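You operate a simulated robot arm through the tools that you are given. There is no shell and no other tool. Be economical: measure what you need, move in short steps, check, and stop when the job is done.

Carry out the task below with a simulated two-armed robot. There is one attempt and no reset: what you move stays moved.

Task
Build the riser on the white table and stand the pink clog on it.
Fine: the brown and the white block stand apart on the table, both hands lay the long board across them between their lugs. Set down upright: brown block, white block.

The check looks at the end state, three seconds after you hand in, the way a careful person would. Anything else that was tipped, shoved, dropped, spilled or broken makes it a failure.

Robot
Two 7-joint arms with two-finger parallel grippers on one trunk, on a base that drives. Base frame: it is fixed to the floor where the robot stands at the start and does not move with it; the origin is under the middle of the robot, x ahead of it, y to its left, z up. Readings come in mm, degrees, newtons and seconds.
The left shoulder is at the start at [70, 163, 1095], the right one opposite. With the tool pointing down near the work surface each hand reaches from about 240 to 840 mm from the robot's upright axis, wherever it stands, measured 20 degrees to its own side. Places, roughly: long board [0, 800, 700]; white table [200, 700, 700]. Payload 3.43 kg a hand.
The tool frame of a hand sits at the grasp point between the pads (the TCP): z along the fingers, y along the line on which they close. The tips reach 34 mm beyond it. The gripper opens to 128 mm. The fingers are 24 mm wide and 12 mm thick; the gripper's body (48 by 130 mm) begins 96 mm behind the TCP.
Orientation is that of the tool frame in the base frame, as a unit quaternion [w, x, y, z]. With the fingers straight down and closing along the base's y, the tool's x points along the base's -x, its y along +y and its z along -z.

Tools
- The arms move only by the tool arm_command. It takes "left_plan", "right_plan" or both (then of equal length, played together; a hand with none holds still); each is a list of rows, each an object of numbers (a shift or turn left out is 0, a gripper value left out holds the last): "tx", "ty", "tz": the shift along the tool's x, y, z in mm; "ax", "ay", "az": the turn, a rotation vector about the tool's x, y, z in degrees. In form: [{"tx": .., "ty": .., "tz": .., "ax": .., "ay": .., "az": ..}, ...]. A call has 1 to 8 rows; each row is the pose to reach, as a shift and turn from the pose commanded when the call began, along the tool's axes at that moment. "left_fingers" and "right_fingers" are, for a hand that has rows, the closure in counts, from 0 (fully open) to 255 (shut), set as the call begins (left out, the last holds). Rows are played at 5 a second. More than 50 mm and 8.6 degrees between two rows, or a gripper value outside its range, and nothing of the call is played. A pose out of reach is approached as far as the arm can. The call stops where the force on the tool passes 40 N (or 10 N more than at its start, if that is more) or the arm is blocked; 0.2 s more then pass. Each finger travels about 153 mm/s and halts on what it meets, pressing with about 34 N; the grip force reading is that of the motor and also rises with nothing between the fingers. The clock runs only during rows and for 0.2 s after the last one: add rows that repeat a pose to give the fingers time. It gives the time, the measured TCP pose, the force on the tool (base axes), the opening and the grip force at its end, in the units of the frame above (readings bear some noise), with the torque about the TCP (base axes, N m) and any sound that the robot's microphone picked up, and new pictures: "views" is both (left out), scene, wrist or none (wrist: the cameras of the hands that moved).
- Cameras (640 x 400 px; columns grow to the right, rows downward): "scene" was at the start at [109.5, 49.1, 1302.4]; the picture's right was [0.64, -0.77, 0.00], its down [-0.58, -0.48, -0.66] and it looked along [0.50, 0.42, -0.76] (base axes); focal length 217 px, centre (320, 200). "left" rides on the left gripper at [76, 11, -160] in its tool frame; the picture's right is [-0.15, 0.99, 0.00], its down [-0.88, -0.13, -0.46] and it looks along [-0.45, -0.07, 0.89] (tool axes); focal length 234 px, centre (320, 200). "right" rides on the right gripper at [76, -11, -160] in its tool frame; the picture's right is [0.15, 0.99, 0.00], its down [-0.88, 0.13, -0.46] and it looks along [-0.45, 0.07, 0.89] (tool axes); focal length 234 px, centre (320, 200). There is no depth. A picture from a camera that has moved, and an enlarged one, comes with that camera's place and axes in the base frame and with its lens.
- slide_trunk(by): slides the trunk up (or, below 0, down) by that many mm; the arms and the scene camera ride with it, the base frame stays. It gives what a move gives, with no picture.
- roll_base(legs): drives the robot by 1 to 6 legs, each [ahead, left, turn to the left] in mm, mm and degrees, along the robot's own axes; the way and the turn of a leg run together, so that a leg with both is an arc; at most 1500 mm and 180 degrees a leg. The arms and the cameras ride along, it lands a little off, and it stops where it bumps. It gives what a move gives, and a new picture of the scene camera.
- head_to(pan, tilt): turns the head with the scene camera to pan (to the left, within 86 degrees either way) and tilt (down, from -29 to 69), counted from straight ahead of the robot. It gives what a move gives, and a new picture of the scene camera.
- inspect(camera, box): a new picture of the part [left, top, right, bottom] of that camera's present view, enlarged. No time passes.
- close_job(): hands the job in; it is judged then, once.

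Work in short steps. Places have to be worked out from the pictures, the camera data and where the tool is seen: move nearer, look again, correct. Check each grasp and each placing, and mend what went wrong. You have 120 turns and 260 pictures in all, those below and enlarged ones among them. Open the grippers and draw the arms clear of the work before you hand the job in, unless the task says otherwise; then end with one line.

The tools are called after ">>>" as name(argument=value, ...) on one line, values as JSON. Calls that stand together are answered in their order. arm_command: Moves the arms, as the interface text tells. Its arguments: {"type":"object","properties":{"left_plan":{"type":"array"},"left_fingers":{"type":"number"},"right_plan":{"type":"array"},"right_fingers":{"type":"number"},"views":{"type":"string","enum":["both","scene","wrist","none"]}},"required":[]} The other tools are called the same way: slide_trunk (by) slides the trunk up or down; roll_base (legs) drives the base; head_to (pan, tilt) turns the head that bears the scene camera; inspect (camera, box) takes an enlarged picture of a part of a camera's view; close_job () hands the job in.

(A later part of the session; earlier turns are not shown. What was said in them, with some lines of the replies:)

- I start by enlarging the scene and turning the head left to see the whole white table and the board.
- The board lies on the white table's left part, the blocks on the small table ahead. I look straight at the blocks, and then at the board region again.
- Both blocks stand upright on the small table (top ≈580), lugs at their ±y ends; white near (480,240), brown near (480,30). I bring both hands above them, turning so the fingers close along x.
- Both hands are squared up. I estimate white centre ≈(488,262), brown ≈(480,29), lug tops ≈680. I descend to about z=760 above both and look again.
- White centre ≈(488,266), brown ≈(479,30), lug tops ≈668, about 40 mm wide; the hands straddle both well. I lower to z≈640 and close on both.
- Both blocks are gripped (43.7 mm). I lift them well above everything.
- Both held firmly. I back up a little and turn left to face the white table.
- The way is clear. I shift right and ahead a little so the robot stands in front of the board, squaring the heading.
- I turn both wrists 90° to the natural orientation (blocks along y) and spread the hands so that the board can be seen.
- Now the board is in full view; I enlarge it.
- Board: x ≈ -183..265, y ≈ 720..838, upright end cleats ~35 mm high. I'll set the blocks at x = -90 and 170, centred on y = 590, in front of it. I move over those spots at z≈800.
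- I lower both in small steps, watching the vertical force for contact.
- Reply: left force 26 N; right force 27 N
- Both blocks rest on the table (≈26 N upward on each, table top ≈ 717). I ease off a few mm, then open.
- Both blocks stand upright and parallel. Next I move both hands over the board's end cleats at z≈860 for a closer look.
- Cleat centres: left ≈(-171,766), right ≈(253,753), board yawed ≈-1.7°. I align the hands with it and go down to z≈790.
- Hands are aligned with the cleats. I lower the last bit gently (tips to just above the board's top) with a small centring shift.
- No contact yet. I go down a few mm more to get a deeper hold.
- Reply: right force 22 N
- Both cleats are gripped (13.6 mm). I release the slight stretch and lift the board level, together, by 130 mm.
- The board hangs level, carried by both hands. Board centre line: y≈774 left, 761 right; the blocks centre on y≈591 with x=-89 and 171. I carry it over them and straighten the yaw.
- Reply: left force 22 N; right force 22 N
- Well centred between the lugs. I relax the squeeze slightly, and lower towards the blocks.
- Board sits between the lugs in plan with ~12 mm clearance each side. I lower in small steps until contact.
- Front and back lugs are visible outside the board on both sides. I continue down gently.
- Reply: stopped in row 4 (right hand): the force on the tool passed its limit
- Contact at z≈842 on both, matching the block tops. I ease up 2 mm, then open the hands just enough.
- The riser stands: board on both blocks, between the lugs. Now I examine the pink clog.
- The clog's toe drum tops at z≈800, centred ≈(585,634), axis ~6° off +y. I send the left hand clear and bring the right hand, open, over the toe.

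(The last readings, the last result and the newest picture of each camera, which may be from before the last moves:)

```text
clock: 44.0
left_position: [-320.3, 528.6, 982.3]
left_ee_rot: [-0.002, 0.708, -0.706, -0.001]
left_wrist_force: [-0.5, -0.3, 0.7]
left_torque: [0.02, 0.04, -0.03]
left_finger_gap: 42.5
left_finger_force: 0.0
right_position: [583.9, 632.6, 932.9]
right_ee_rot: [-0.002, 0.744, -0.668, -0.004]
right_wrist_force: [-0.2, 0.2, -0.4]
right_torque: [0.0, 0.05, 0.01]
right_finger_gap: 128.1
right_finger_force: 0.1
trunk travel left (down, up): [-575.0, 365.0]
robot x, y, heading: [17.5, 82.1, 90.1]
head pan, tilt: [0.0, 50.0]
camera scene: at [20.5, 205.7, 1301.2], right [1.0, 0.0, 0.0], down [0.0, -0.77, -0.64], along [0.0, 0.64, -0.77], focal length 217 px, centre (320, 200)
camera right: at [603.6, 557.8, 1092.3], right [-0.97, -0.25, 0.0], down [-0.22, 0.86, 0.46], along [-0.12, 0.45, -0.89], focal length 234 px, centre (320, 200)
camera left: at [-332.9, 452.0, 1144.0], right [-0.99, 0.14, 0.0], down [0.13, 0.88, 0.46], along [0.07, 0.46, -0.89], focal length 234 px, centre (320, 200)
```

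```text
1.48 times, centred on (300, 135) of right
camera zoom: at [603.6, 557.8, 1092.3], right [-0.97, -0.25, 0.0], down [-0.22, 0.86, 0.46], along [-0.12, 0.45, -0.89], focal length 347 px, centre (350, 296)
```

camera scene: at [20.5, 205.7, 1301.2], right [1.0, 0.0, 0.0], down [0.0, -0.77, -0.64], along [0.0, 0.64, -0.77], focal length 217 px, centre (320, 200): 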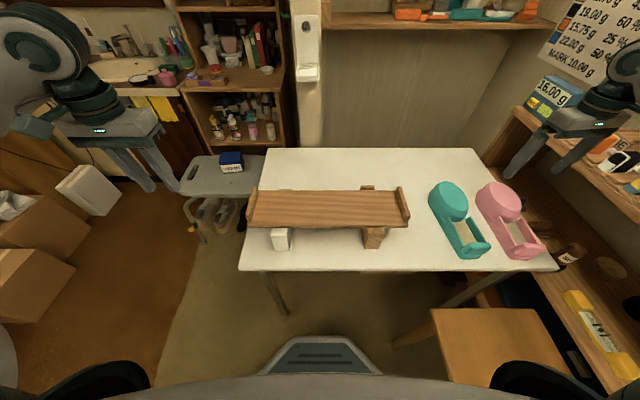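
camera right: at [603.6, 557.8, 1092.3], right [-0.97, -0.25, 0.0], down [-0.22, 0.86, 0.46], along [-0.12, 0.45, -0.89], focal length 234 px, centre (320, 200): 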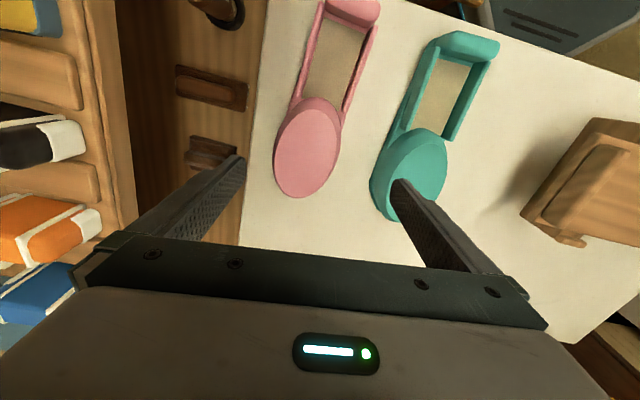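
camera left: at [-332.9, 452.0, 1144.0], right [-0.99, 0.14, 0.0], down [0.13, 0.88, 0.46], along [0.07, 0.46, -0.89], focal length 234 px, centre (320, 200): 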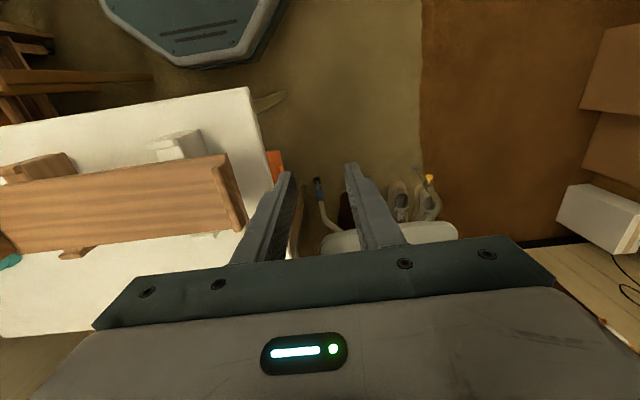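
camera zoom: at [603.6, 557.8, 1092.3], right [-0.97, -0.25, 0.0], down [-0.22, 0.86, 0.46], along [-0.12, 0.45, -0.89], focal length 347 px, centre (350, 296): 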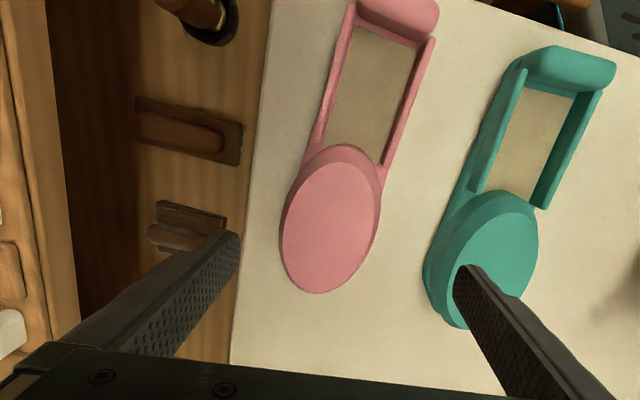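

Triangulating with three views: toe top z≈788 at (598,645), heel top ≈(584,488) so the clog's axis is at about -5°, toe ~83 mm wide. I correct position and yaw and go down to just above it.

>>> arm_command(right_plan=[{"tx": -5, "ty": -8, "tz": 10, "az": 5.5}, {"tx": -10.4, "ty": -15.2, "tz": 40, "az": 11}, {"tx": -10.4, "ty": -15.2, "tz": 80, "az": 11}, {"tx": -10.4, "ty": -15.2, "tz": 93, "az": 11}, {"tx": -10.4, "ty": -15.2, "tz": 93, "az": 11}], views="both")

>>> inspect(camera="right", box=[150, 0, 450, 270])

>>> inspect(camera="scene", box=[420, 150, 600, 275])

```text
clock: 45.2
left_position: [-321.3, 528.5, 983.5]
left_ee_rot: [-0.002, 0.709, -0.706, -0.001]
left_wrist_force: [-0.1, -0.2, 0.1]
left_torque: [0.03, 0.03, 0.03]
left_finger_gap: 42.7
left_finger_force: 0.1
right_position: [595.3, 646.7, 840.0]
right_ee_rot: [0.002, -0.675, 0.737, 0.002]
right_wrist_force: [0.0, 0.3, -0.3]
right_torque: [0.04, 0.01, 0.0]
right_finger_gap: 128.0
right_finger_force: 0.1
trunk travel left (down, up): [-575.0, 365.0]
robot x, y, heading: [19.6, 81.9, 90.3]
head pan, tilt: [0.0, 50.0]
camera scene: at [19.6, 205.7, 1301.2], right [1.0, 0.0, 0.0], down [0.0, -0.77, -0.64], along [0.0, 0.64, -0.77], focal length 217 px, centre (320, 200)
camera right: at [600.7, 569.4, 999.8], right [-1.0, -0.06, 0.0], down [-0.05, 0.89, 0.46], along [-0.03, 0.46, -0.89], focal length 234 px, centre (320, 200)
```

scene: 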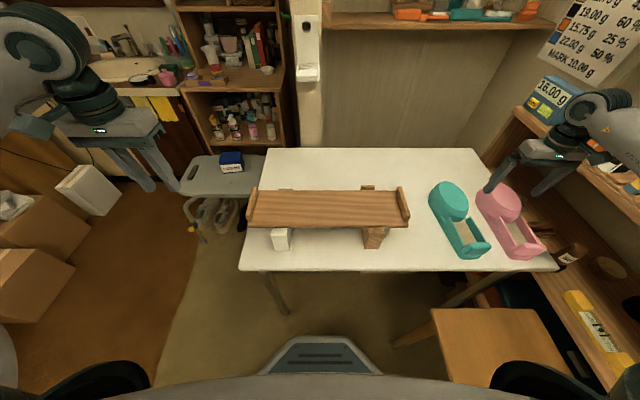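
right: 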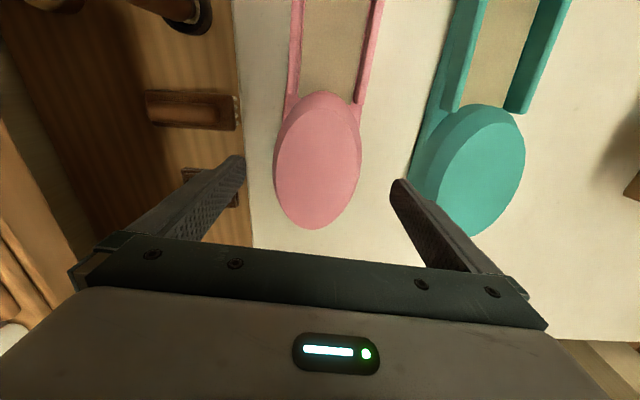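

```text
1.48 times, centred on (300, 135) of right
camera zoom: at [600.7, 569.4, 999.8], right [-1.0, -0.06, 0.0], down [-0.05, 0.89, 0.46], along [-0.03, 0.46, -0.89], focal length 347 px, centre (350, 296)
```

zoom: 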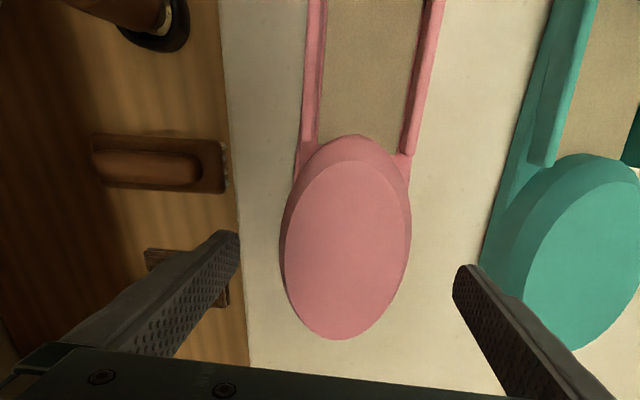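

```text
3.20 times, centred on (510, 212) of scene
camera zoom: at [19.6, 205.7, 1301.2], right [1.0, 0.0, 0.0], down [0.0, -0.77, -0.64], along [0.0, 0.64, -0.77], focal length 693 px, centre (-288, 160)
```

zoom: 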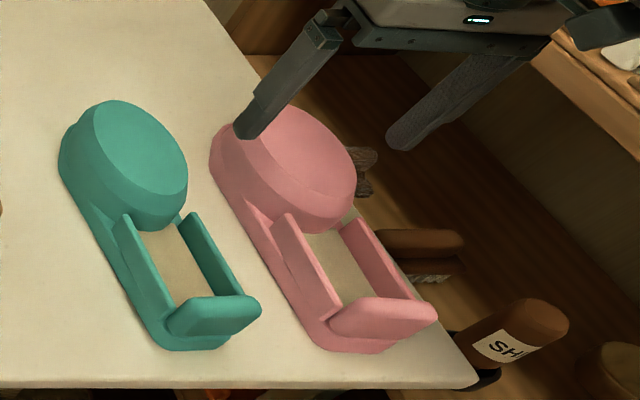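

The toe sits centred between the fingers, with about 37 mm to the teal clog. I descend to z≈772 and close.

>>> arm_command(right_plan=[{"tx": 2.7, "ty": -3.3, "tz": 20}, {"tx": 2.7, "ty": -3.3, "tz": 40}, {"tx": 2.7, "ty": -3.3, "tz": 56}, {"tx": 2.7, "ty": -3.3, "tz": 67}, {"tx": 2.7, "ty": -3.3, "tz": 67}], views="wrist")

>>> arm_command(right_plan=[{"tz": 0}, {"tz": 0}, {"tz": 0}, {"tz": 0}], right_fingers=255, views="both")

```text
clock: 46.4
left_position: [-321.2, 528.5, 984.1]
left_ee_rot: [-0.003, 0.708, -0.706, -0.002]
left_wrist_force: [0.4, 0.9, 0.0]
left_torque: [-0.02, 0.0, 0.03]
left_finger_gap: 42.7
left_finger_force: 0.1
right_position: [599.8, 644.2, 773.1]
right_ee_rot: [0.002, -0.675, 0.738, 0.002]
right_wrist_force: [0.5, 0.7, 0.5]
right_torque: [0.02, 0.02, 0.0]
right_finger_gap: 127.9
right_finger_force: 0.0
trunk travel left (down, up): [-575.0, 365.0]
robot x, y, heading: [20.6, 76.7, 90.1]
head pan, tilt: [0.0, 50.0]
camera right: at [605.1, 565.7, 932.2], right [-1.0, -0.06, 0.0], down [-0.05, 0.89, 0.46], along [-0.03, 0.46, -0.89], focal length 234 px, centre (320, 200)
```

right: 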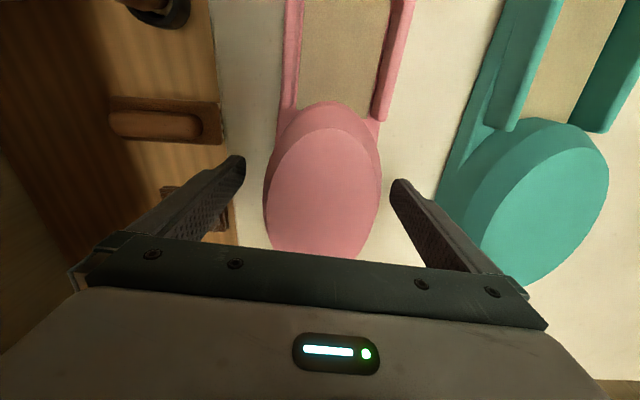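

```text
clock: 47.4
left_position: [-321.1, 527.7, 982.8]
left_ee_rot: [-0.003, 0.708, -0.706, -0.001]
left_wrist_force: [-0.1, 0.1, -0.3]
left_torque: [0.0, -0.02, -0.01]
left_finger_gap: 42.7
left_finger_force: 0.1
right_position: [599.2, 643.7, 773.8]
right_ee_rot: [0.001, -0.676, 0.737, 0.003]
right_wrist_force: [-0.6, 1.1, -0.5]
right_torque: [0.05, 0.01, -0.04]
right_finger_gap: 90.4
right_finger_force: 34.7
trunk travel left (down, up): [-575.0, 365.0]
robot x, y, heading: [22.3, 81.0, 90.0]
head pan, tilt: [0.0, 50.0]
camera scene: at [19.8, 205.7, 1301.1], right [1.0, 0.0, 0.0], down [0.0, -0.77, -0.64], along [0.0, 0.64, -0.77], focal length 217 px, centre (320, 200)
camera right: at [605.1, 565.9, 932.3], right [-1.0, -0.06, 0.0], down [-0.05, 0.89, 0.46], along [-0.03, 0.46, -0.89], focal length 234 px, centre (320, 200)
```

scene: 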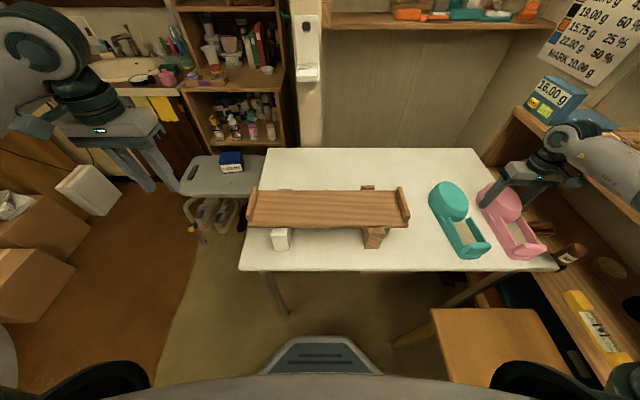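
right: 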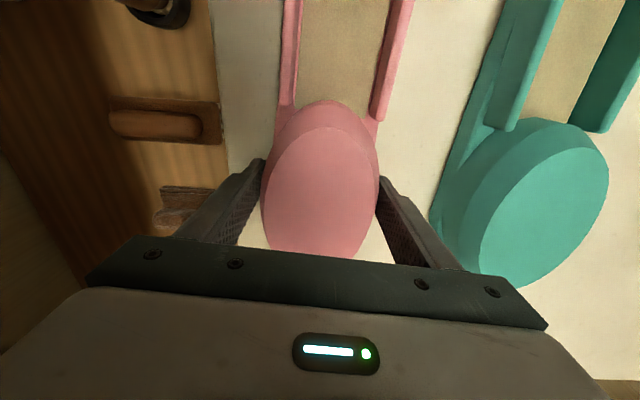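

The toe is gripped at 90 mm. I lift it 60 mm and check for slip or tilt.

>>> arm_command(right_plan=[{"tz": -10}, {"tz": -25}, {"tz": -45}, {"tz": -60}, {"tz": -60}], views="both")

>>> inspect(camera="scene", box=[420, 150, 600, 275])

```text
clock: 48.6
left_position: [-322.2, 529.3, 984.2]
left_ee_rot: [-0.003, 0.708, -0.706, -0.001]
left_wrist_force: [-0.1, -0.2, 0.0]
left_torque: [0.02, -0.02, -0.01]
left_finger_gap: 42.6
left_finger_force: 0.0
right_position: [600.1, 642.9, 834.2]
right_ee_rot: [0.0, -0.676, 0.736, 0.003]
right_wrist_force: [0.6, 0.5, -2.1]
right_torque: [0.04, 0.0, -0.01]
right_finger_gap: 90.8
right_finger_force: 33.6
trunk travel left (down, up): [-575.0, 365.0]
robot x, y, heading: [18.5, 78.8, 90.0]
head pan, tilt: [0.0, 50.0]
camera scene: at [20.0, 205.9, 1301.1], right [1.0, 0.0, 0.0], down [0.0, -0.77, -0.64], along [0.0, 0.64, -0.77], focal length 217 px, centre (320, 200)
camera right: at [605.0, 565.8, 992.2], right [-1.0, -0.06, 0.0], down [-0.05, 0.89, 0.46], along [-0.03, 0.46, -0.89], focal length 234 px, centre (320, 200)
```

scene: 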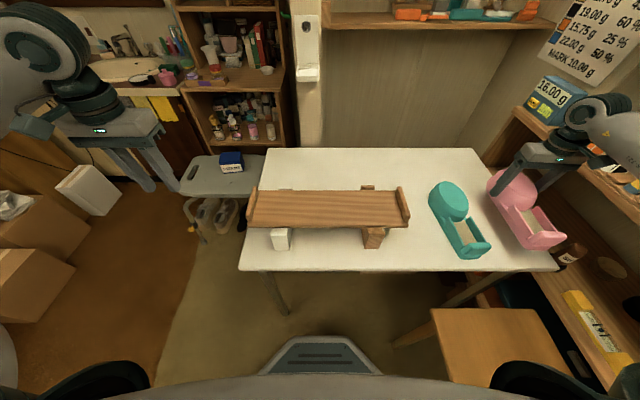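
right: 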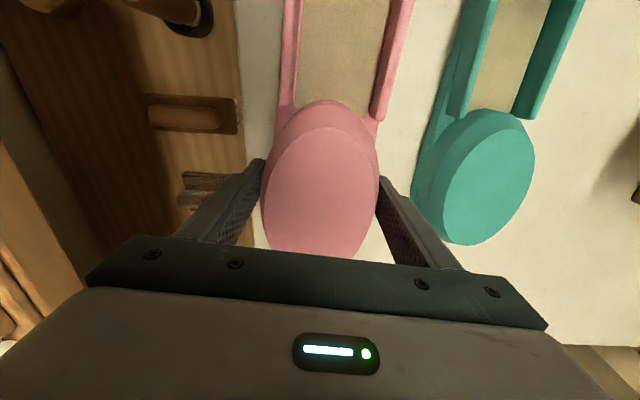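

```text
3.20 times, centred on (510, 212) of scene
camera zoom: at [20.0, 205.9, 1301.1], right [1.0, 0.0, 0.0], down [0.0, -0.77, -0.64], along [0.0, 0.64, -0.77], focal length 693 px, centre (-288, 160)
```

zoom: 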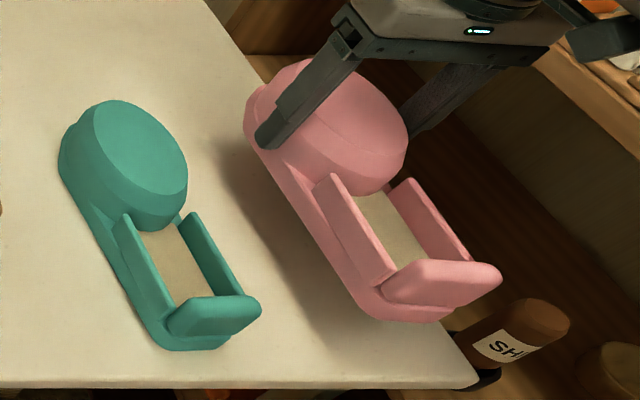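

Held level. I raise it higher, then carry it left over the teal clog while starting the turn (to lie along the board).

>>> arm_command(right_plan=[{"tz": -45}, {"tz": -90}, {"tz": -130}, {"tx": 8, "ty": 47, "tz": -130, "az": -8.4}, {"tx": 16, "ty": 94, "tz": -130, "az": -16.8}, {"tx": 24, "ty": 142, "tz": -130, "az": -25.2}, {"tx": 32, "ty": 189, "tz": -130, "az": -33.6}, {"tx": 40.5, "ty": 237, "tz": -130, "az": -42}], views="both")

```text
clock: 50.4
left_position: [-322.3, 529.6, 982.4]
left_ee_rot: [-0.003, 0.709, -0.706, -0.001]
left_wrist_force: [-0.1, 0.4, -0.6]
left_torque: [-0.01, 0.02, -0.01]
left_finger_gap: 42.6
left_finger_force: 0.1
right_position: [362.1, 624.4, 963.6]
right_ee_rot: [-0.002, 0.895, -0.446, -0.001]
right_wrist_force: [0.0, 0.5, -1.3]
right_torque: [0.03, 0.01, -0.02]
right_finger_gap: 90.6
right_finger_force: 33.8
trunk travel left (down, up): [-575.0, 365.0]
robot x, y, heading: [21.7, 76.1, 89.8]
head pan, tilt: [0.0, 50.0]
camera scene: at [18.3, 206.3, 1301.1], right [1.0, 0.0, 0.0], down [0.0, -0.77, -0.64], along [0.0, 0.64, -0.77], focal length 217 px, centre (320, 200)
camera right: at [417.1, 569.8, 1122.4], right [-0.7, -0.71, 0.0], down [-0.64, 0.62, 0.46], along [-0.33, 0.32, -0.89], focal length 234 px, centre (320, 200)
```

scene: 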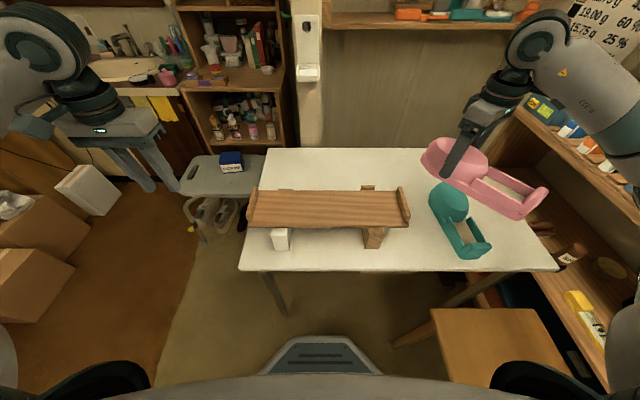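
right: 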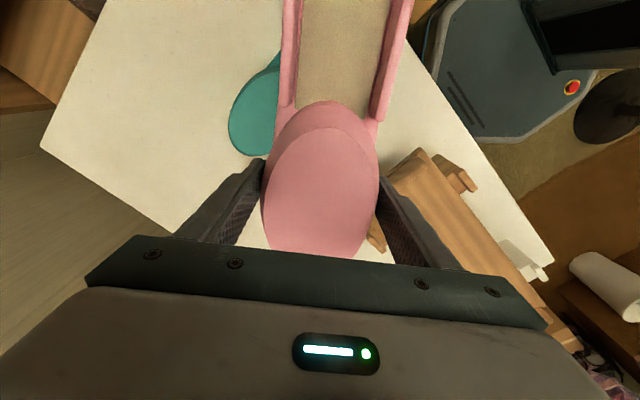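

Still level and aligned with the hand. I carry on to above the board centre, completing the turn.

>>> arm_command(right_plan=[{"tx": -24.1, "ty": 39.2, "az": -6.6}, {"tx": -48.2, "ty": 78.5, "az": -13.2}, {"tx": -72.4, "ty": 117.7, "az": -19.9}, {"tx": -96.5, "ty": 157, "az": -26.5}, {"tx": -120.6, "ty": 196, "az": -33.1}, {"tx": -144.7, "ty": 235.5, "az": -39.7}, {"tx": -168.9, "ty": 274.7, "az": -46.4}, {"tx": -193, "ty": 314, "az": -53}], views="both")

>>> inspect(camera="scene", box=[230, 130, 430, 270])

```text
clock: 52.2
left_position: [-320.0, 529.4, 984.0]
left_ee_rot: [-0.001, 0.708, -0.706, -0.001]
left_wrist_force: [0.0, 0.1, 0.2]
left_torque: [0.03, 0.03, 0.02]
left_finger_gap: 42.4
left_finger_force: 0.1
right_position: [27.2, 591.8, 962.7]
right_ee_rot: [-0.002, 0.999, -0.043, -0.002]
right_wrist_force: [0.5, 0.2, -1.0]
right_torque: [0.01, 0.06, 0.01]
right_finger_gap: 90.7
right_finger_force: 34.2
right hand out of reach, approached as far as the arm can: row 8
trunk travel left (down, up): [-575.0, 365.0]
robot x, y, heading: [20.3, 84.0, 90.4]
head pan, tilt: [0.0, 50.0]
camera scene: at [20.8, 205.8, 1301.2], right [1.0, 0.0, 0.0], down [0.0, -0.77, -0.64], along [0.0, 0.64, -0.77], focal length 217 px, centre (320, 200)
camera right: at [104.7, 594.7, 1122.4], right [0.06, -1.0, -0.01], down [-0.89, -0.06, 0.46], along [-0.46, -0.02, -0.89], focal length 234 px, centre (320, 200)
```

scene: 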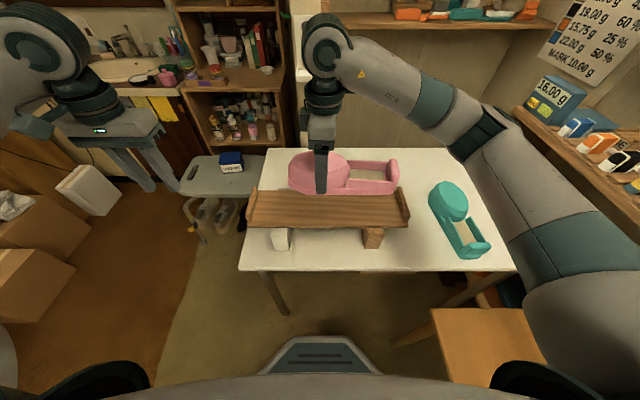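
right: 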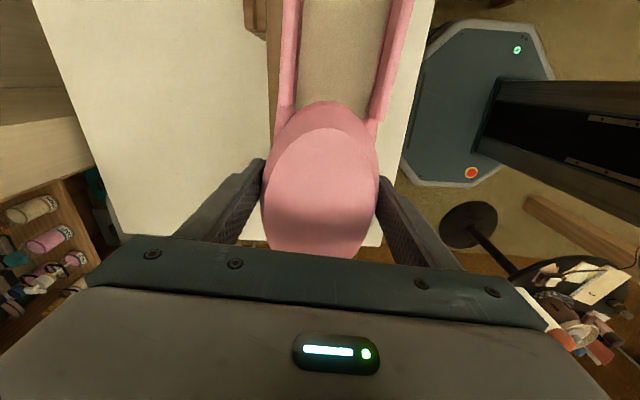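

```text
2.86 times, centred on (330, 200) of scene
camera zoom: at [20.8, 205.8, 1301.2], right [1.0, 0.0, 0.0], down [0.0, -0.77, -0.64], along [0.0, 0.64, -0.77], focal length 619 px, centre (291, 200)
```

zoom: 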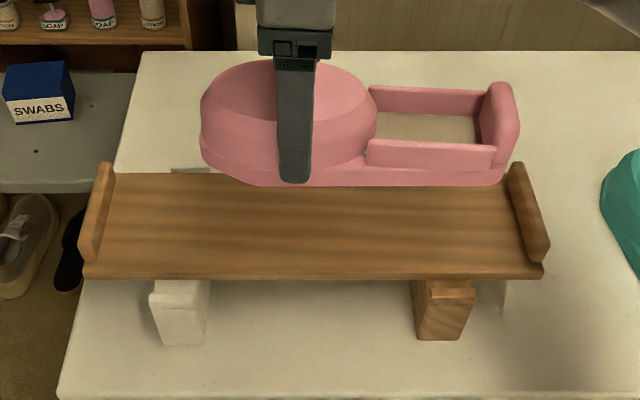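

The wrist ran out of turn at 85°. Turning the base 5° left brings the clog both to the right yaw and over the board's middle.

>>> roll_base(legs=[[0, 0, 4.8]])

>>> arm_command(right_plan=[{"tz": 0}, {"tz": 0}], views="wrist")

>>> inspect(camera="scene", box=[230, 130, 430, 270])

```text
clock: 53.1
left_position: [-358.5, 498.1, 983.1]
left_ee_rot: [-0.003, 0.739, -0.674, -0.001]
left_wrist_force: [-0.1, 0.3, -0.6]
left_torque: [0.04, -0.03, -0.03]
left_finger_gap: 42.7
left_finger_force: 0.1
right_position: [-17.6, 590.1, 963.4]
right_ee_rot: [-0.003, 1.0, -0.001, 0.0]
right_wrist_force: [-0.4, 0.4, -1.5]
right_torque: [0.0, 0.05, 0.0]
right_finger_gap: 90.9
right_finger_force: 34.2
trunk travel left (down, up): [-575.0, 365.0]
robot x, y, heading: [21.8, 81.0, 94.9]
head pan, tilt: [0.0, 50.0]
camera scene: at [8.2, 205.2, 1301.2], right [1.0, 0.09, 0.0], down [0.07, -0.76, -0.64], along [-0.06, 0.64, -0.77], focal length 217 px, centre (320, 200)
```

scene: 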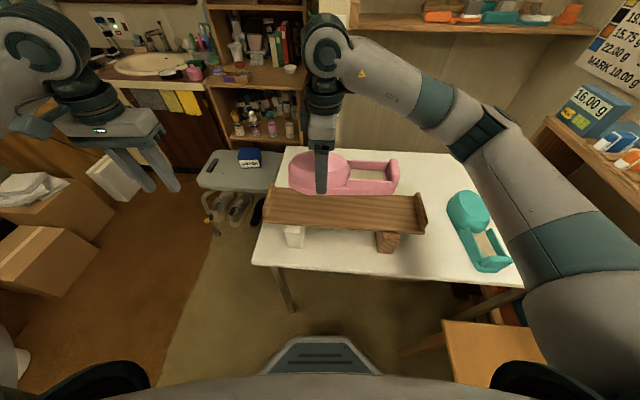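

```text
clock: 53.7
left_position: [-357.8, 497.8, 984.3]
left_ee_rot: [-0.003, 0.738, -0.675, 0.0]
left_wrist_force: [-0.8, -0.6, -0.4]
left_torque: [0.0, 0.0, 0.0]
left_finger_gap: 42.3
left_finger_force: 0.0
right_position: [-16.6, 589.6, 963.4]
right_ee_rot: [-0.003, 1.0, -0.001, -0.001]
right_wrist_force: [0.0, -0.5, -0.7]
right_torque: [0.0, 0.01, 0.01]
right_finger_gap: 90.8
right_finger_force: 34.1
trunk travel left (down, up): [-575.0, 365.0]
robot x, y, heading: [19.1, 84.9, 95.1]
head pan, tilt: [0.0, 50.0]
camera right: at [59.5, 599.9, 1122.4], right [0.14, -0.99, -0.01], down [-0.88, -0.13, 0.46], along [-0.45, -0.06, -0.89], focal length 234 px, centre (320, 200)
```

right: 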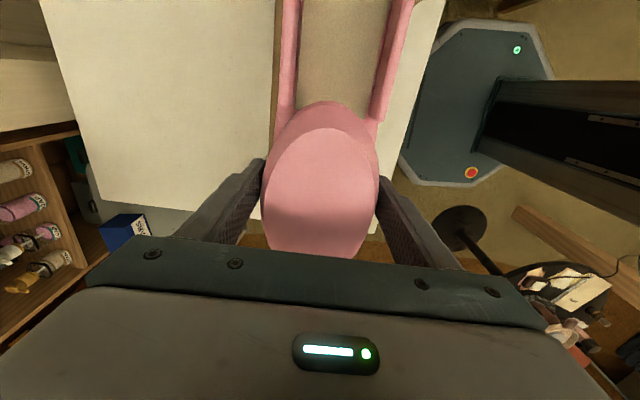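

```text
2.86 times, centred on (330, 200) of scene
camera zoom: at [8.5, 205.3, 1301.2], right [1.0, 0.09, 0.0], down [0.07, -0.76, -0.64], along [-0.06, 0.64, -0.77], focal length 619 px, centre (291, 200)
```

zoom: 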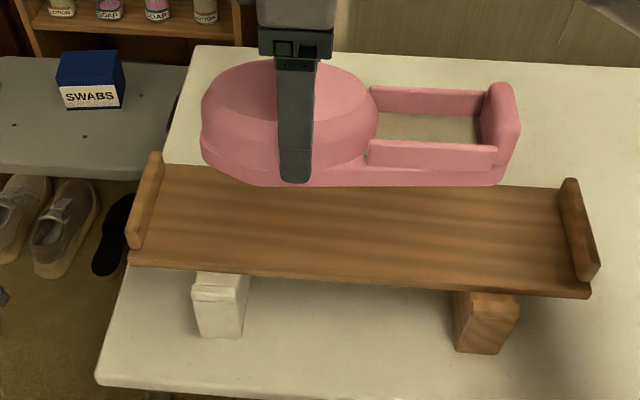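

Yaw is now right, clog above the board's middle. I lower to about 25 mm above the board and look.

>>> arm_command(right_plan=[{"tx": 4, "tz": 20}, {"tx": 8, "tz": 45}, {"tx": 8, "tz": 65}, {"tx": 8, "tz": 74}, {"tx": 8, "tz": 74}], views="both")

>>> inspect(camera="scene", box=[230, 130, 430, 270])

```text
clock: 54.9
left_position: [-358.4, 496.7, 982.9]
left_ee_rot: [-0.002, 0.737, -0.675, -0.001]
left_wrist_force: [0.0, -0.1, -0.1]
left_torque: [0.03, 0.02, 0.03]
left_finger_gap: 42.7
left_finger_force: 0.1
right_position: [2.9, 587.7, 918.2]
right_ee_rot: [-0.001, 1.0, -0.009, -0.002]
right_wrist_force: [0.2, 0.3, -2.0]
right_torque: [-0.01, 0.03, 0.0]
right_finger_gap: 90.6
right_finger_force: 33.8
right hand out of reach, approached as far as the arm can: row 1, 2, 3, 4, 5
trunk travel left (down, up): [-575.0, 365.0]
robot x, y, heading: [24.0, 80.6, 94.9]
head pan, tilt: [0.0, 50.0]
camera scene: at [9.2, 205.1, 1301.2], right [1.0, 0.09, 0.0], down [0.07, -0.76, -0.64], along [-0.06, 0.64, -0.77], focal length 217 px, centre (320, 200)
camera right: at [79.1, 596.4, 1078.0], right [0.13, -0.99, 0.0], down [-0.88, -0.12, 0.46], along [-0.46, -0.06, -0.89], focal length 234 px, centre (320, 200)
```

scene: 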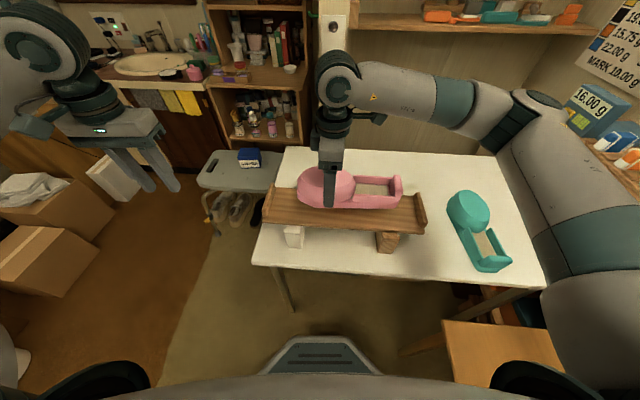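
right: 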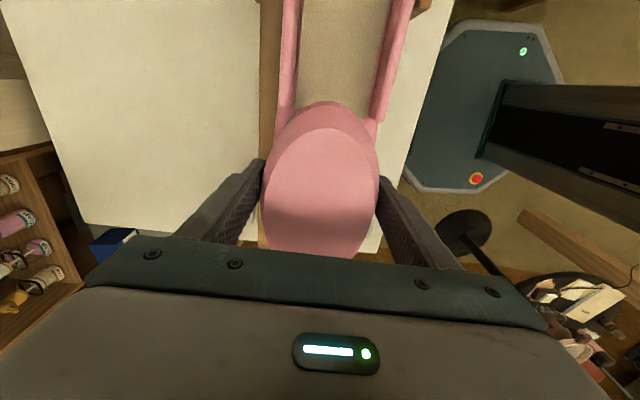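

```text
2.86 times, centred on (330, 200) of scene
camera zoom: at [9.2, 205.1, 1301.2], right [1.0, 0.09, 0.0], down [0.07, -0.76, -0.64], along [-0.06, 0.64, -0.77], focal length 619 px, centre (291, 200)
```

zoom: 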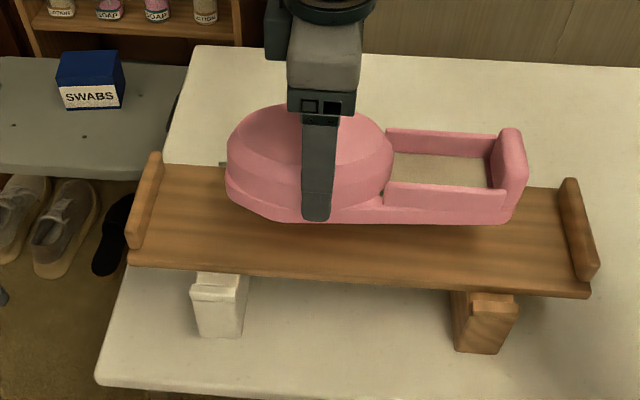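

The wrist limit stops the hand at z≈918, but the place is good (clog x ≈ -75..170). I lower with the trunk instead, in parts.

>>> slide_trunk(by=-25)

>>> inspect(camera="scene", box=[230, 130, 430, 270])

```text
clock: 55.6
left_position: [-357.7, 498.2, 959.9]
left_ee_rot: [-0.003, 0.739, -0.674, -0.002]
left_wrist_force: [0.3, -0.1, 0.2]
left_torque: [0.02, 0.0, 0.02]
left_finger_gap: 42.7
left_finger_force: 0.1
right_position: [1.4, 586.2, 893.9]
right_ee_rot: [-0.001, 1.0, -0.008, -0.002]
right_wrist_force: [0.0, 0.1, -2.4]
right_torque: [0.0, 0.03, 0.01]
right_finger_gap: 90.7
right_finger_force: 33.8
trunk travel left (down, up): [-550.0, 390.0]
robot x, y, heading: [20.4, 78.2, 95.1]
head pan, tilt: [0.0, 50.0]
```

```text
2.86 times, centred on (330, 200) of scene
camera zoom: at [8.9, 204.8, 1276.2], right [1.0, 0.09, 0.0], down [0.07, -0.76, -0.64], along [-0.06, 0.64, -0.77], focal length 619 px, centre (291, 200)
```

zoom: 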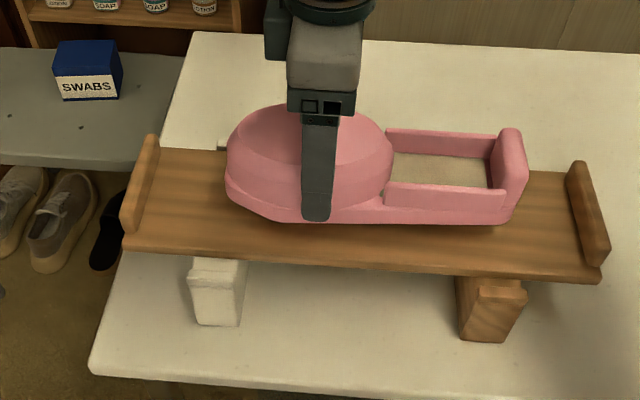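

>>> slide_trunk(by=-20)

>>> slide_trunk(by=-6)

>>> inspect(camera="scene", box=[230, 130, 430, 270])

```text
clock: 56.3
left_position: [-360.0, 497.8, 938.9]
left_ee_rot: [-0.003, 0.738, -0.674, -0.002]
left_wrist_force: [-0.6, -0.3, -0.5]
left_torque: [0.01, -0.01, 0.0]
left_finger_gap: 42.5
left_finger_force: 0.2
right_position: [3.3, 586.5, 873.1]
right_ee_rot: [-0.001, 1.0, -0.008, -0.001]
right_wrist_force: [-0.3, -0.4, 0.0]
right_torque: [0.03, 0.04, -0.01]
right_finger_gap: 90.8
right_finger_force: 34.0
trunk travel left (down, up): [-530.0, 410.0]
robot x, y, heading: [22.0, 75.6, 95.0]
head pan, tilt: [0.0, 50.0]
```

```text
clock: 56.9
left_position: [-358.7, 498.1, 933.6]
left_ee_rot: [-0.002, 0.739, -0.674, -0.001]
left_wrist_force: [-0.4, 0.5, 0.3]
left_torque: [0.0, -0.01, -0.01]
left_finger_gap: 42.5
left_finger_force: 0.0
right_position: [1.5, 586.8, 867.6]
right_ee_rot: [-0.001, 1.0, -0.008, -0.001]
right_wrist_force: [0.0, 0.3, -1.2]
right_torque: [0.04, 0.04, -0.01]
right_finger_gap: 90.7
right_finger_force: 33.8
trunk travel left (down, up): [-524.0, 416.0]
robot x, y, heading: [22.2, 81.2, 95.0]
head pan, tilt: [0.0, 50.0]
```

```text
2.86 times, centred on (330, 200) of scene
camera zoom: at [8.9, 205.1, 1250.2], right [1.0, 0.09, 0.0], down [0.07, -0.76, -0.64], along [-0.06, 0.64, -0.77], focal length 619 px, centre (291, 200)
```

zoom: 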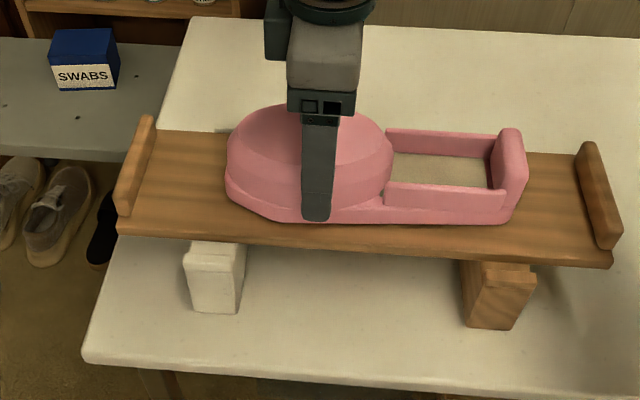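

Nearly down, no contact yet. I go in 2 mm steps.

>>> slide_trunk(by=-2)

>>> slide_trunk(by=-2)

```text
clock: 57.4
left_position: [-358.2, 498.6, 930.7]
left_ee_rot: [-0.002, 0.738, -0.675, -0.001]
left_wrist_force: [-0.3, 0.4, -0.2]
left_torque: [0.01, 0.0, 0.0]
left_finger_gap: 42.5
left_finger_force: 0.1
right_position: [1.5, 586.9, 866.2]
right_ee_rot: [-0.002, 1.0, -0.008, -0.002]
right_wrist_force: [-0.6, 0.4, -0.2]
right_torque: [-0.02, 0.0, 0.02]
right_finger_gap: 90.8
right_finger_force: 34.2
trunk travel left (down, up): [-522.0, 418.0]
robot x, y, heading: [23.7, 79.2, 95.0]
head pan, tilt: [0.0, 50.0]
```

```text
clock: 57.9
left_position: [-357.8, 498.2, 928.9]
left_ee_rot: [-0.002, 0.739, -0.674, -0.002]
left_wrist_force: [-0.1, 0.1, -0.4]
left_torque: [-0.05, 0.04, -0.03]
left_finger_gap: 42.6
left_finger_force: 0.0
right_position: [2.6, 586.8, 864.4]
right_ee_rot: [-0.001, 1.0, -0.008, -0.001]
right_wrist_force: [-0.1, 0.5, -1.8]
right_torque: [0.0, 0.01, -0.01]
right_finger_gap: 90.3
right_finger_force: 34.2
trunk travel left (down, up): [-520.0, 420.0]
robot x, y, heading: [20.8, 80.7, 94.9]
head pan, tilt: [0.0, 50.0]
```

>>> slide_trunk(by=-2)

>>> slide_trunk(by=-2)

>>> inspect(camera="scene", box=[260, 150, 420, 250])

```text
clock: 58.4
left_position: [-358.1, 498.5, 926.2]
left_ee_rot: [-0.002, 0.738, -0.674, -0.002]
left_wrist_force: [0.1, 0.1, -0.1]
left_torque: [-0.04, 0.04, 0.0]
left_finger_gap: 42.5
left_finger_force: 0.1
right_position: [2.0, 587.3, 862.2]
right_ee_rot: [-0.002, 1.0, -0.009, -0.001]
right_wrist_force: [0.3, 0.2, 5.0]
right_torque: [-0.29, 0.21, 0.04]
right_finger_gap: 90.8
right_finger_force: 34.0
trunk travel left (down, up): [-518.0, 422.0]
robot x, y, heading: [25.0, 80.8, 95.1]
head pan, tilt: [0.0, 50.0]
```

```text
clock: 58.9
left_position: [-358.8, 497.3, 925.4]
left_ee_rot: [-0.003, 0.738, -0.675, -0.002]
left_wrist_force: [-0.2, -0.4, 0.2]
left_torque: [0.01, 0.04, -0.03]
left_finger_gap: 42.7
left_finger_force: 0.1
right_position: [1.8, 586.8, 862.1]
right_ee_rot: [-0.003, 1.0, -0.009, -0.002]
right_wrist_force: [-0.1, 4.5, 19.8]
right_torque: [-0.24, -0.37, -0.07]
right_finger_gap: 90.8
right_finger_force: 33.5
trunk travel left (down, up): [-516.0, 424.0]
robot x, y, heading: [21.5, 80.4, 95.1]
head pan, tilt: [0.0, 50.0]
```

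```text
4.00 times, centred on (340, 200) of scene
camera zoom: at [9.0, 204.0, 1242.6], right [1.0, 0.09, 0.0], down [0.07, -0.76, -0.64], along [-0.06, 0.64, -0.77], focal length 866 px, centre (240, 200)
```

zoom: 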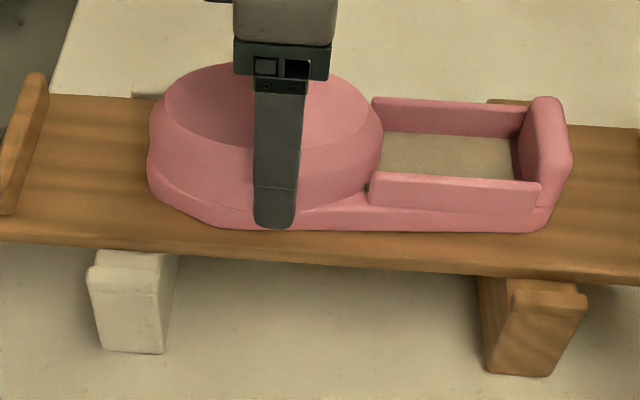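

The clog's sole rests on the board (≈20 N). I relieve the pressure by 2 mm and open the right hand.

>>> slide_trunk(by=2)

>>> arm_command(right_plan=[{"tz": 0}, {"tz": 0}, {"tz": 0}], right_fingers=0, views="both")

```text
clock: 59.5
left_position: [-358.3, 497.4, 927.0]
left_ee_rot: [-0.003, 0.739, -0.674, -0.002]
left_wrist_force: [-0.6, -0.1, -0.2]
left_torque: [-0.01, 0.02, -0.03]
left_finger_gap: 42.6
left_finger_force: 0.0
right_position: [2.5, 586.0, 862.1]
right_ee_rot: [-0.001, 1.0, -0.01, -0.001]
right_wrist_force: [0.0, 4.1, 12.4]
right_torque: [0.44, 0.76, -0.28]
right_finger_gap: 91.0
right_finger_force: 34.0
trunk travel left (down, up): [-518.0, 422.0]
robot x, y, heading: [19.8, 81.4, 94.9]
head pan, tilt: [0.0, 50.0]
```

```text
clock: 60.3
left_position: [-359.2, 499.0, 926.9]
left_ee_rot: [-0.002, 0.738, -0.674, -0.002]
left_wrist_force: [-0.3, -0.3, 0.2]
left_torque: [-0.01, 0.01, 0.02]
left_finger_gap: 42.6
left_finger_force: 0.0
right_position: [1.3, 588.0, 861.0]
right_ee_rot: [-0.001, 1.0, -0.008, -0.001]
right_wrist_force: [0.1, 0.7, -0.3]
right_torque: [-0.02, -0.01, -0.01]
right_finger_gap: 128.0
right_finger_force: 0.1
trunk travel left (down, up): [-518.0, 422.0]
robot x, y, heading: [21.6, 77.6, 95.0]
head pan, tilt: [0.0, 50.0]
camera scene: at [8.8, 205.2, 1244.1], right [1.0, 0.09, 0.0], down [0.07, -0.76, -0.64], along [-0.06, 0.64, -0.77], focal length 217 px, centre (320, 200)
camera right: at [78.6, 596.4, 1020.8], right [0.13, -0.99, 0.0], down [-0.88, -0.12, 0.46], along [-0.45, -0.06, -0.89], focal length 234 px, centre (320, 200)
```

scene: 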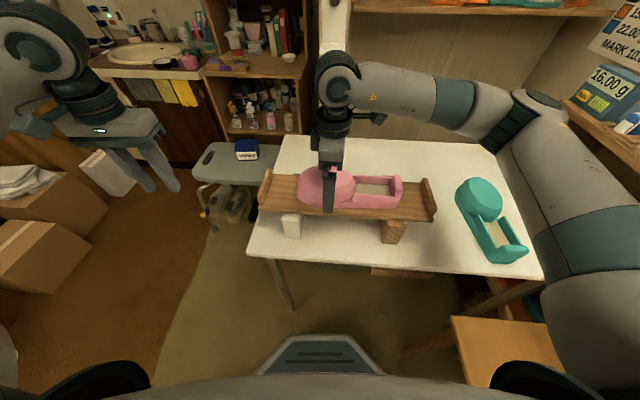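
right: 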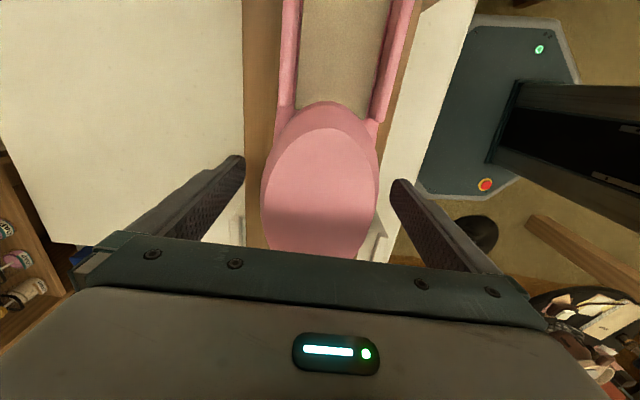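

Released; clog stands on the board. I raise the trunk to lift both hands straight up clear of the work.

>>> slide_trunk(by=130)

>>> inspect(camera="scene", box=[220, 130, 420, 270])

>>> inspect(camera="right", box=[120, 0, 520, 260])

```text
clock: 61.8
left_position: [-359.3, 497.7, 1056.9]
left_ee_rot: [-0.003, 0.738, -0.674, -0.001]
left_wrist_force: [0.2, -0.2, 0.5]
left_torque: [0.0, -0.02, -0.01]
left_finger_gap: 42.6
left_finger_force: 0.0
right_position: [2.3, 587.5, 992.7]
right_ee_rot: [-0.001, 1.0, -0.008, -0.002]
right_wrist_force: [-0.4, 0.2, -0.2]
right_torque: [0.0, 0.01, -0.01]
right_finger_gap: 128.1
right_finger_force: 0.0
trunk travel left (down, up): [-648.0, 292.0]
robot x, y, heading: [19.3, 77.9, 94.9]
head pan, tilt: [0.0, 50.0]
```

```text
2.86 times, centred on (320, 200) of scene
camera zoom: at [8.7, 205.5, 1374.1], right [1.0, 0.09, 0.0], down [0.07, -0.76, -0.64], along [-0.06, 0.64, -0.77], focal length 619 px, centre (320, 200)
```

zoom: 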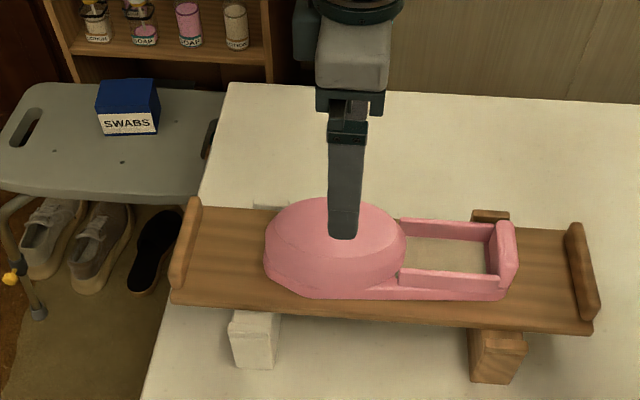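

```text
1.54 times, centred on (320, 130) of right
camera zoom: at [78.6, 596.7, 1150.7], right [0.13, -0.99, 0.0], down [-0.88, -0.12, 0.46], along [-0.45, -0.06, -0.89], focal length 360 px, centre (320, 308)
```

zoom: 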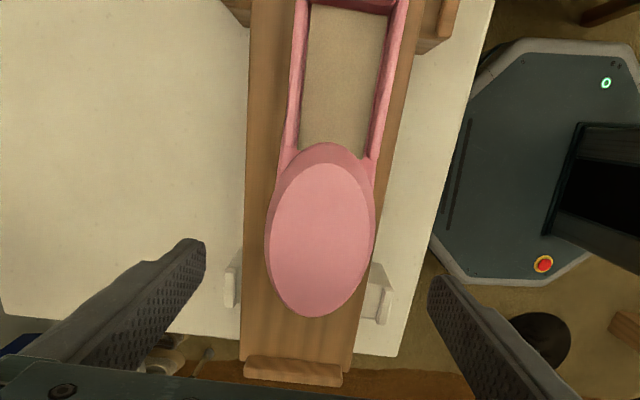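

All seated properly: both lugs of each block flank the board, the clog stands on it centrally. I roll straight back to draw the arms clear and take a last look.

>>> roll_base(legs=[[-260, 0, 0]])

>>> inspect(camera="scene", box=[200, 60, 480, 240])

```text
clock: 63.7
left_position: [-336.1, 235.8, 1056.8]
left_ee_rot: [-0.002, 0.739, -0.673, -0.001]
left_wrist_force: [-0.2, 0.5, -1.7]
left_torque: [0.02, -0.02, 0.02]
left_finger_gap: 42.4
left_finger_force: 0.1
right_position: [22.8, 326.5, 992.9]
right_ee_rot: [-0.001, 1.0, -0.008, -0.001]
right_wrist_force: [-0.8, -0.5, 0.2]
right_torque: [0.01, 0.0, -0.01]
right_finger_gap: 127.9
right_finger_force: 0.0
trunk travel left (down, up): [-648.0, 292.0]
robot x, y, heading: [46.8, -180.5, 95.2]
head pan, tilt: [0.0, 50.0]
camera scene: at [31.6, -55.4, 1374.1], right [1.0, 0.09, 0.0], down [0.07, -0.76, -0.64], along [-0.06, 0.64, -0.77], focal length 217 px, centre (320, 200)
```

scene: 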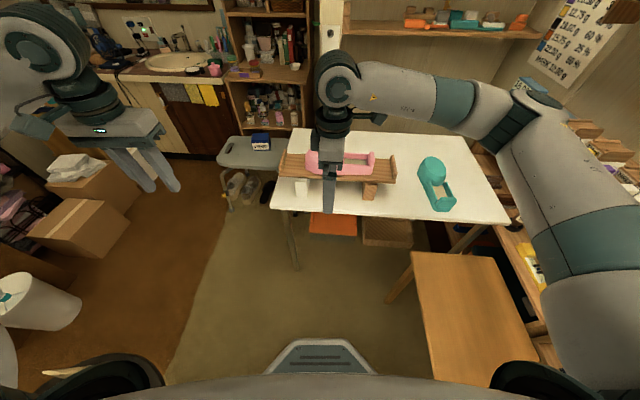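

```text
2.22 times, centred on (340, 150) of scene
camera zoom: at [31.6, -55.4, 1374.1], right [1.0, 0.09, 0.0], down [0.07, -0.76, -0.64], along [-0.06, 0.64, -0.77], focal length 481 px, centre (276, 311)
```

zoom: 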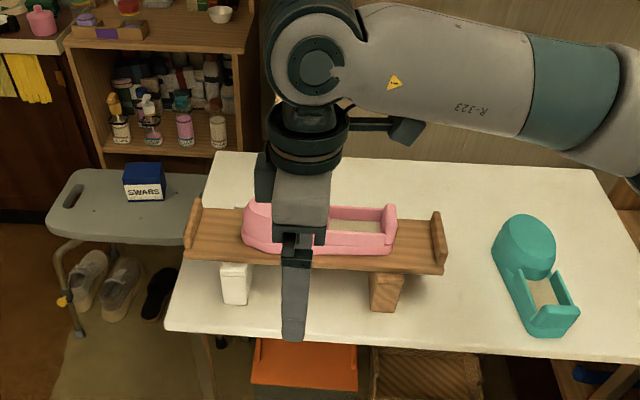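

Everything stands as wanted and the hands are clear. I open the left gripper fully too, then hand in.

>>> arm_command(left_plan=[{"tz": 0}, {"tz": 0}, {"tz": 0}], left_fingers=0, views="none")

>>> close_job()

```text
clock: 64.5
left_position: [-336.6, 237.8, 1056.2]
left_ee_rot: [-0.002, 0.739, -0.674, -0.002]
left_wrist_force: [0.2, -0.2, 0.3]
left_torque: [0.01, -0.04, 0.05]
left_finger_gap: 128.0
left_finger_force: 0.1
right_position: [25.5, 327.4, 991.9]
right_ee_rot: [-0.001, 1.0, -0.007, -0.002]
right_wrist_force: [0.6, 0.0, 0.8]
right_torque: [0.0, -0.03, 0.0]
right_finger_gap: 128.2
right_finger_force: 0.0
trunk travel left (down, up): [-648.0, 292.0]
robot x, y, heading: [48.0, -179.7, 95.5]
head pan, tilt: [0.0, 50.0]
```

```text
The job is handed in.
```

The job is handed in: the brown and white blocks stand upright and apart on the white table, the long board lies across them between their lugs, and the pink clog stands on it; in the last picture nothing else looked disturbed.
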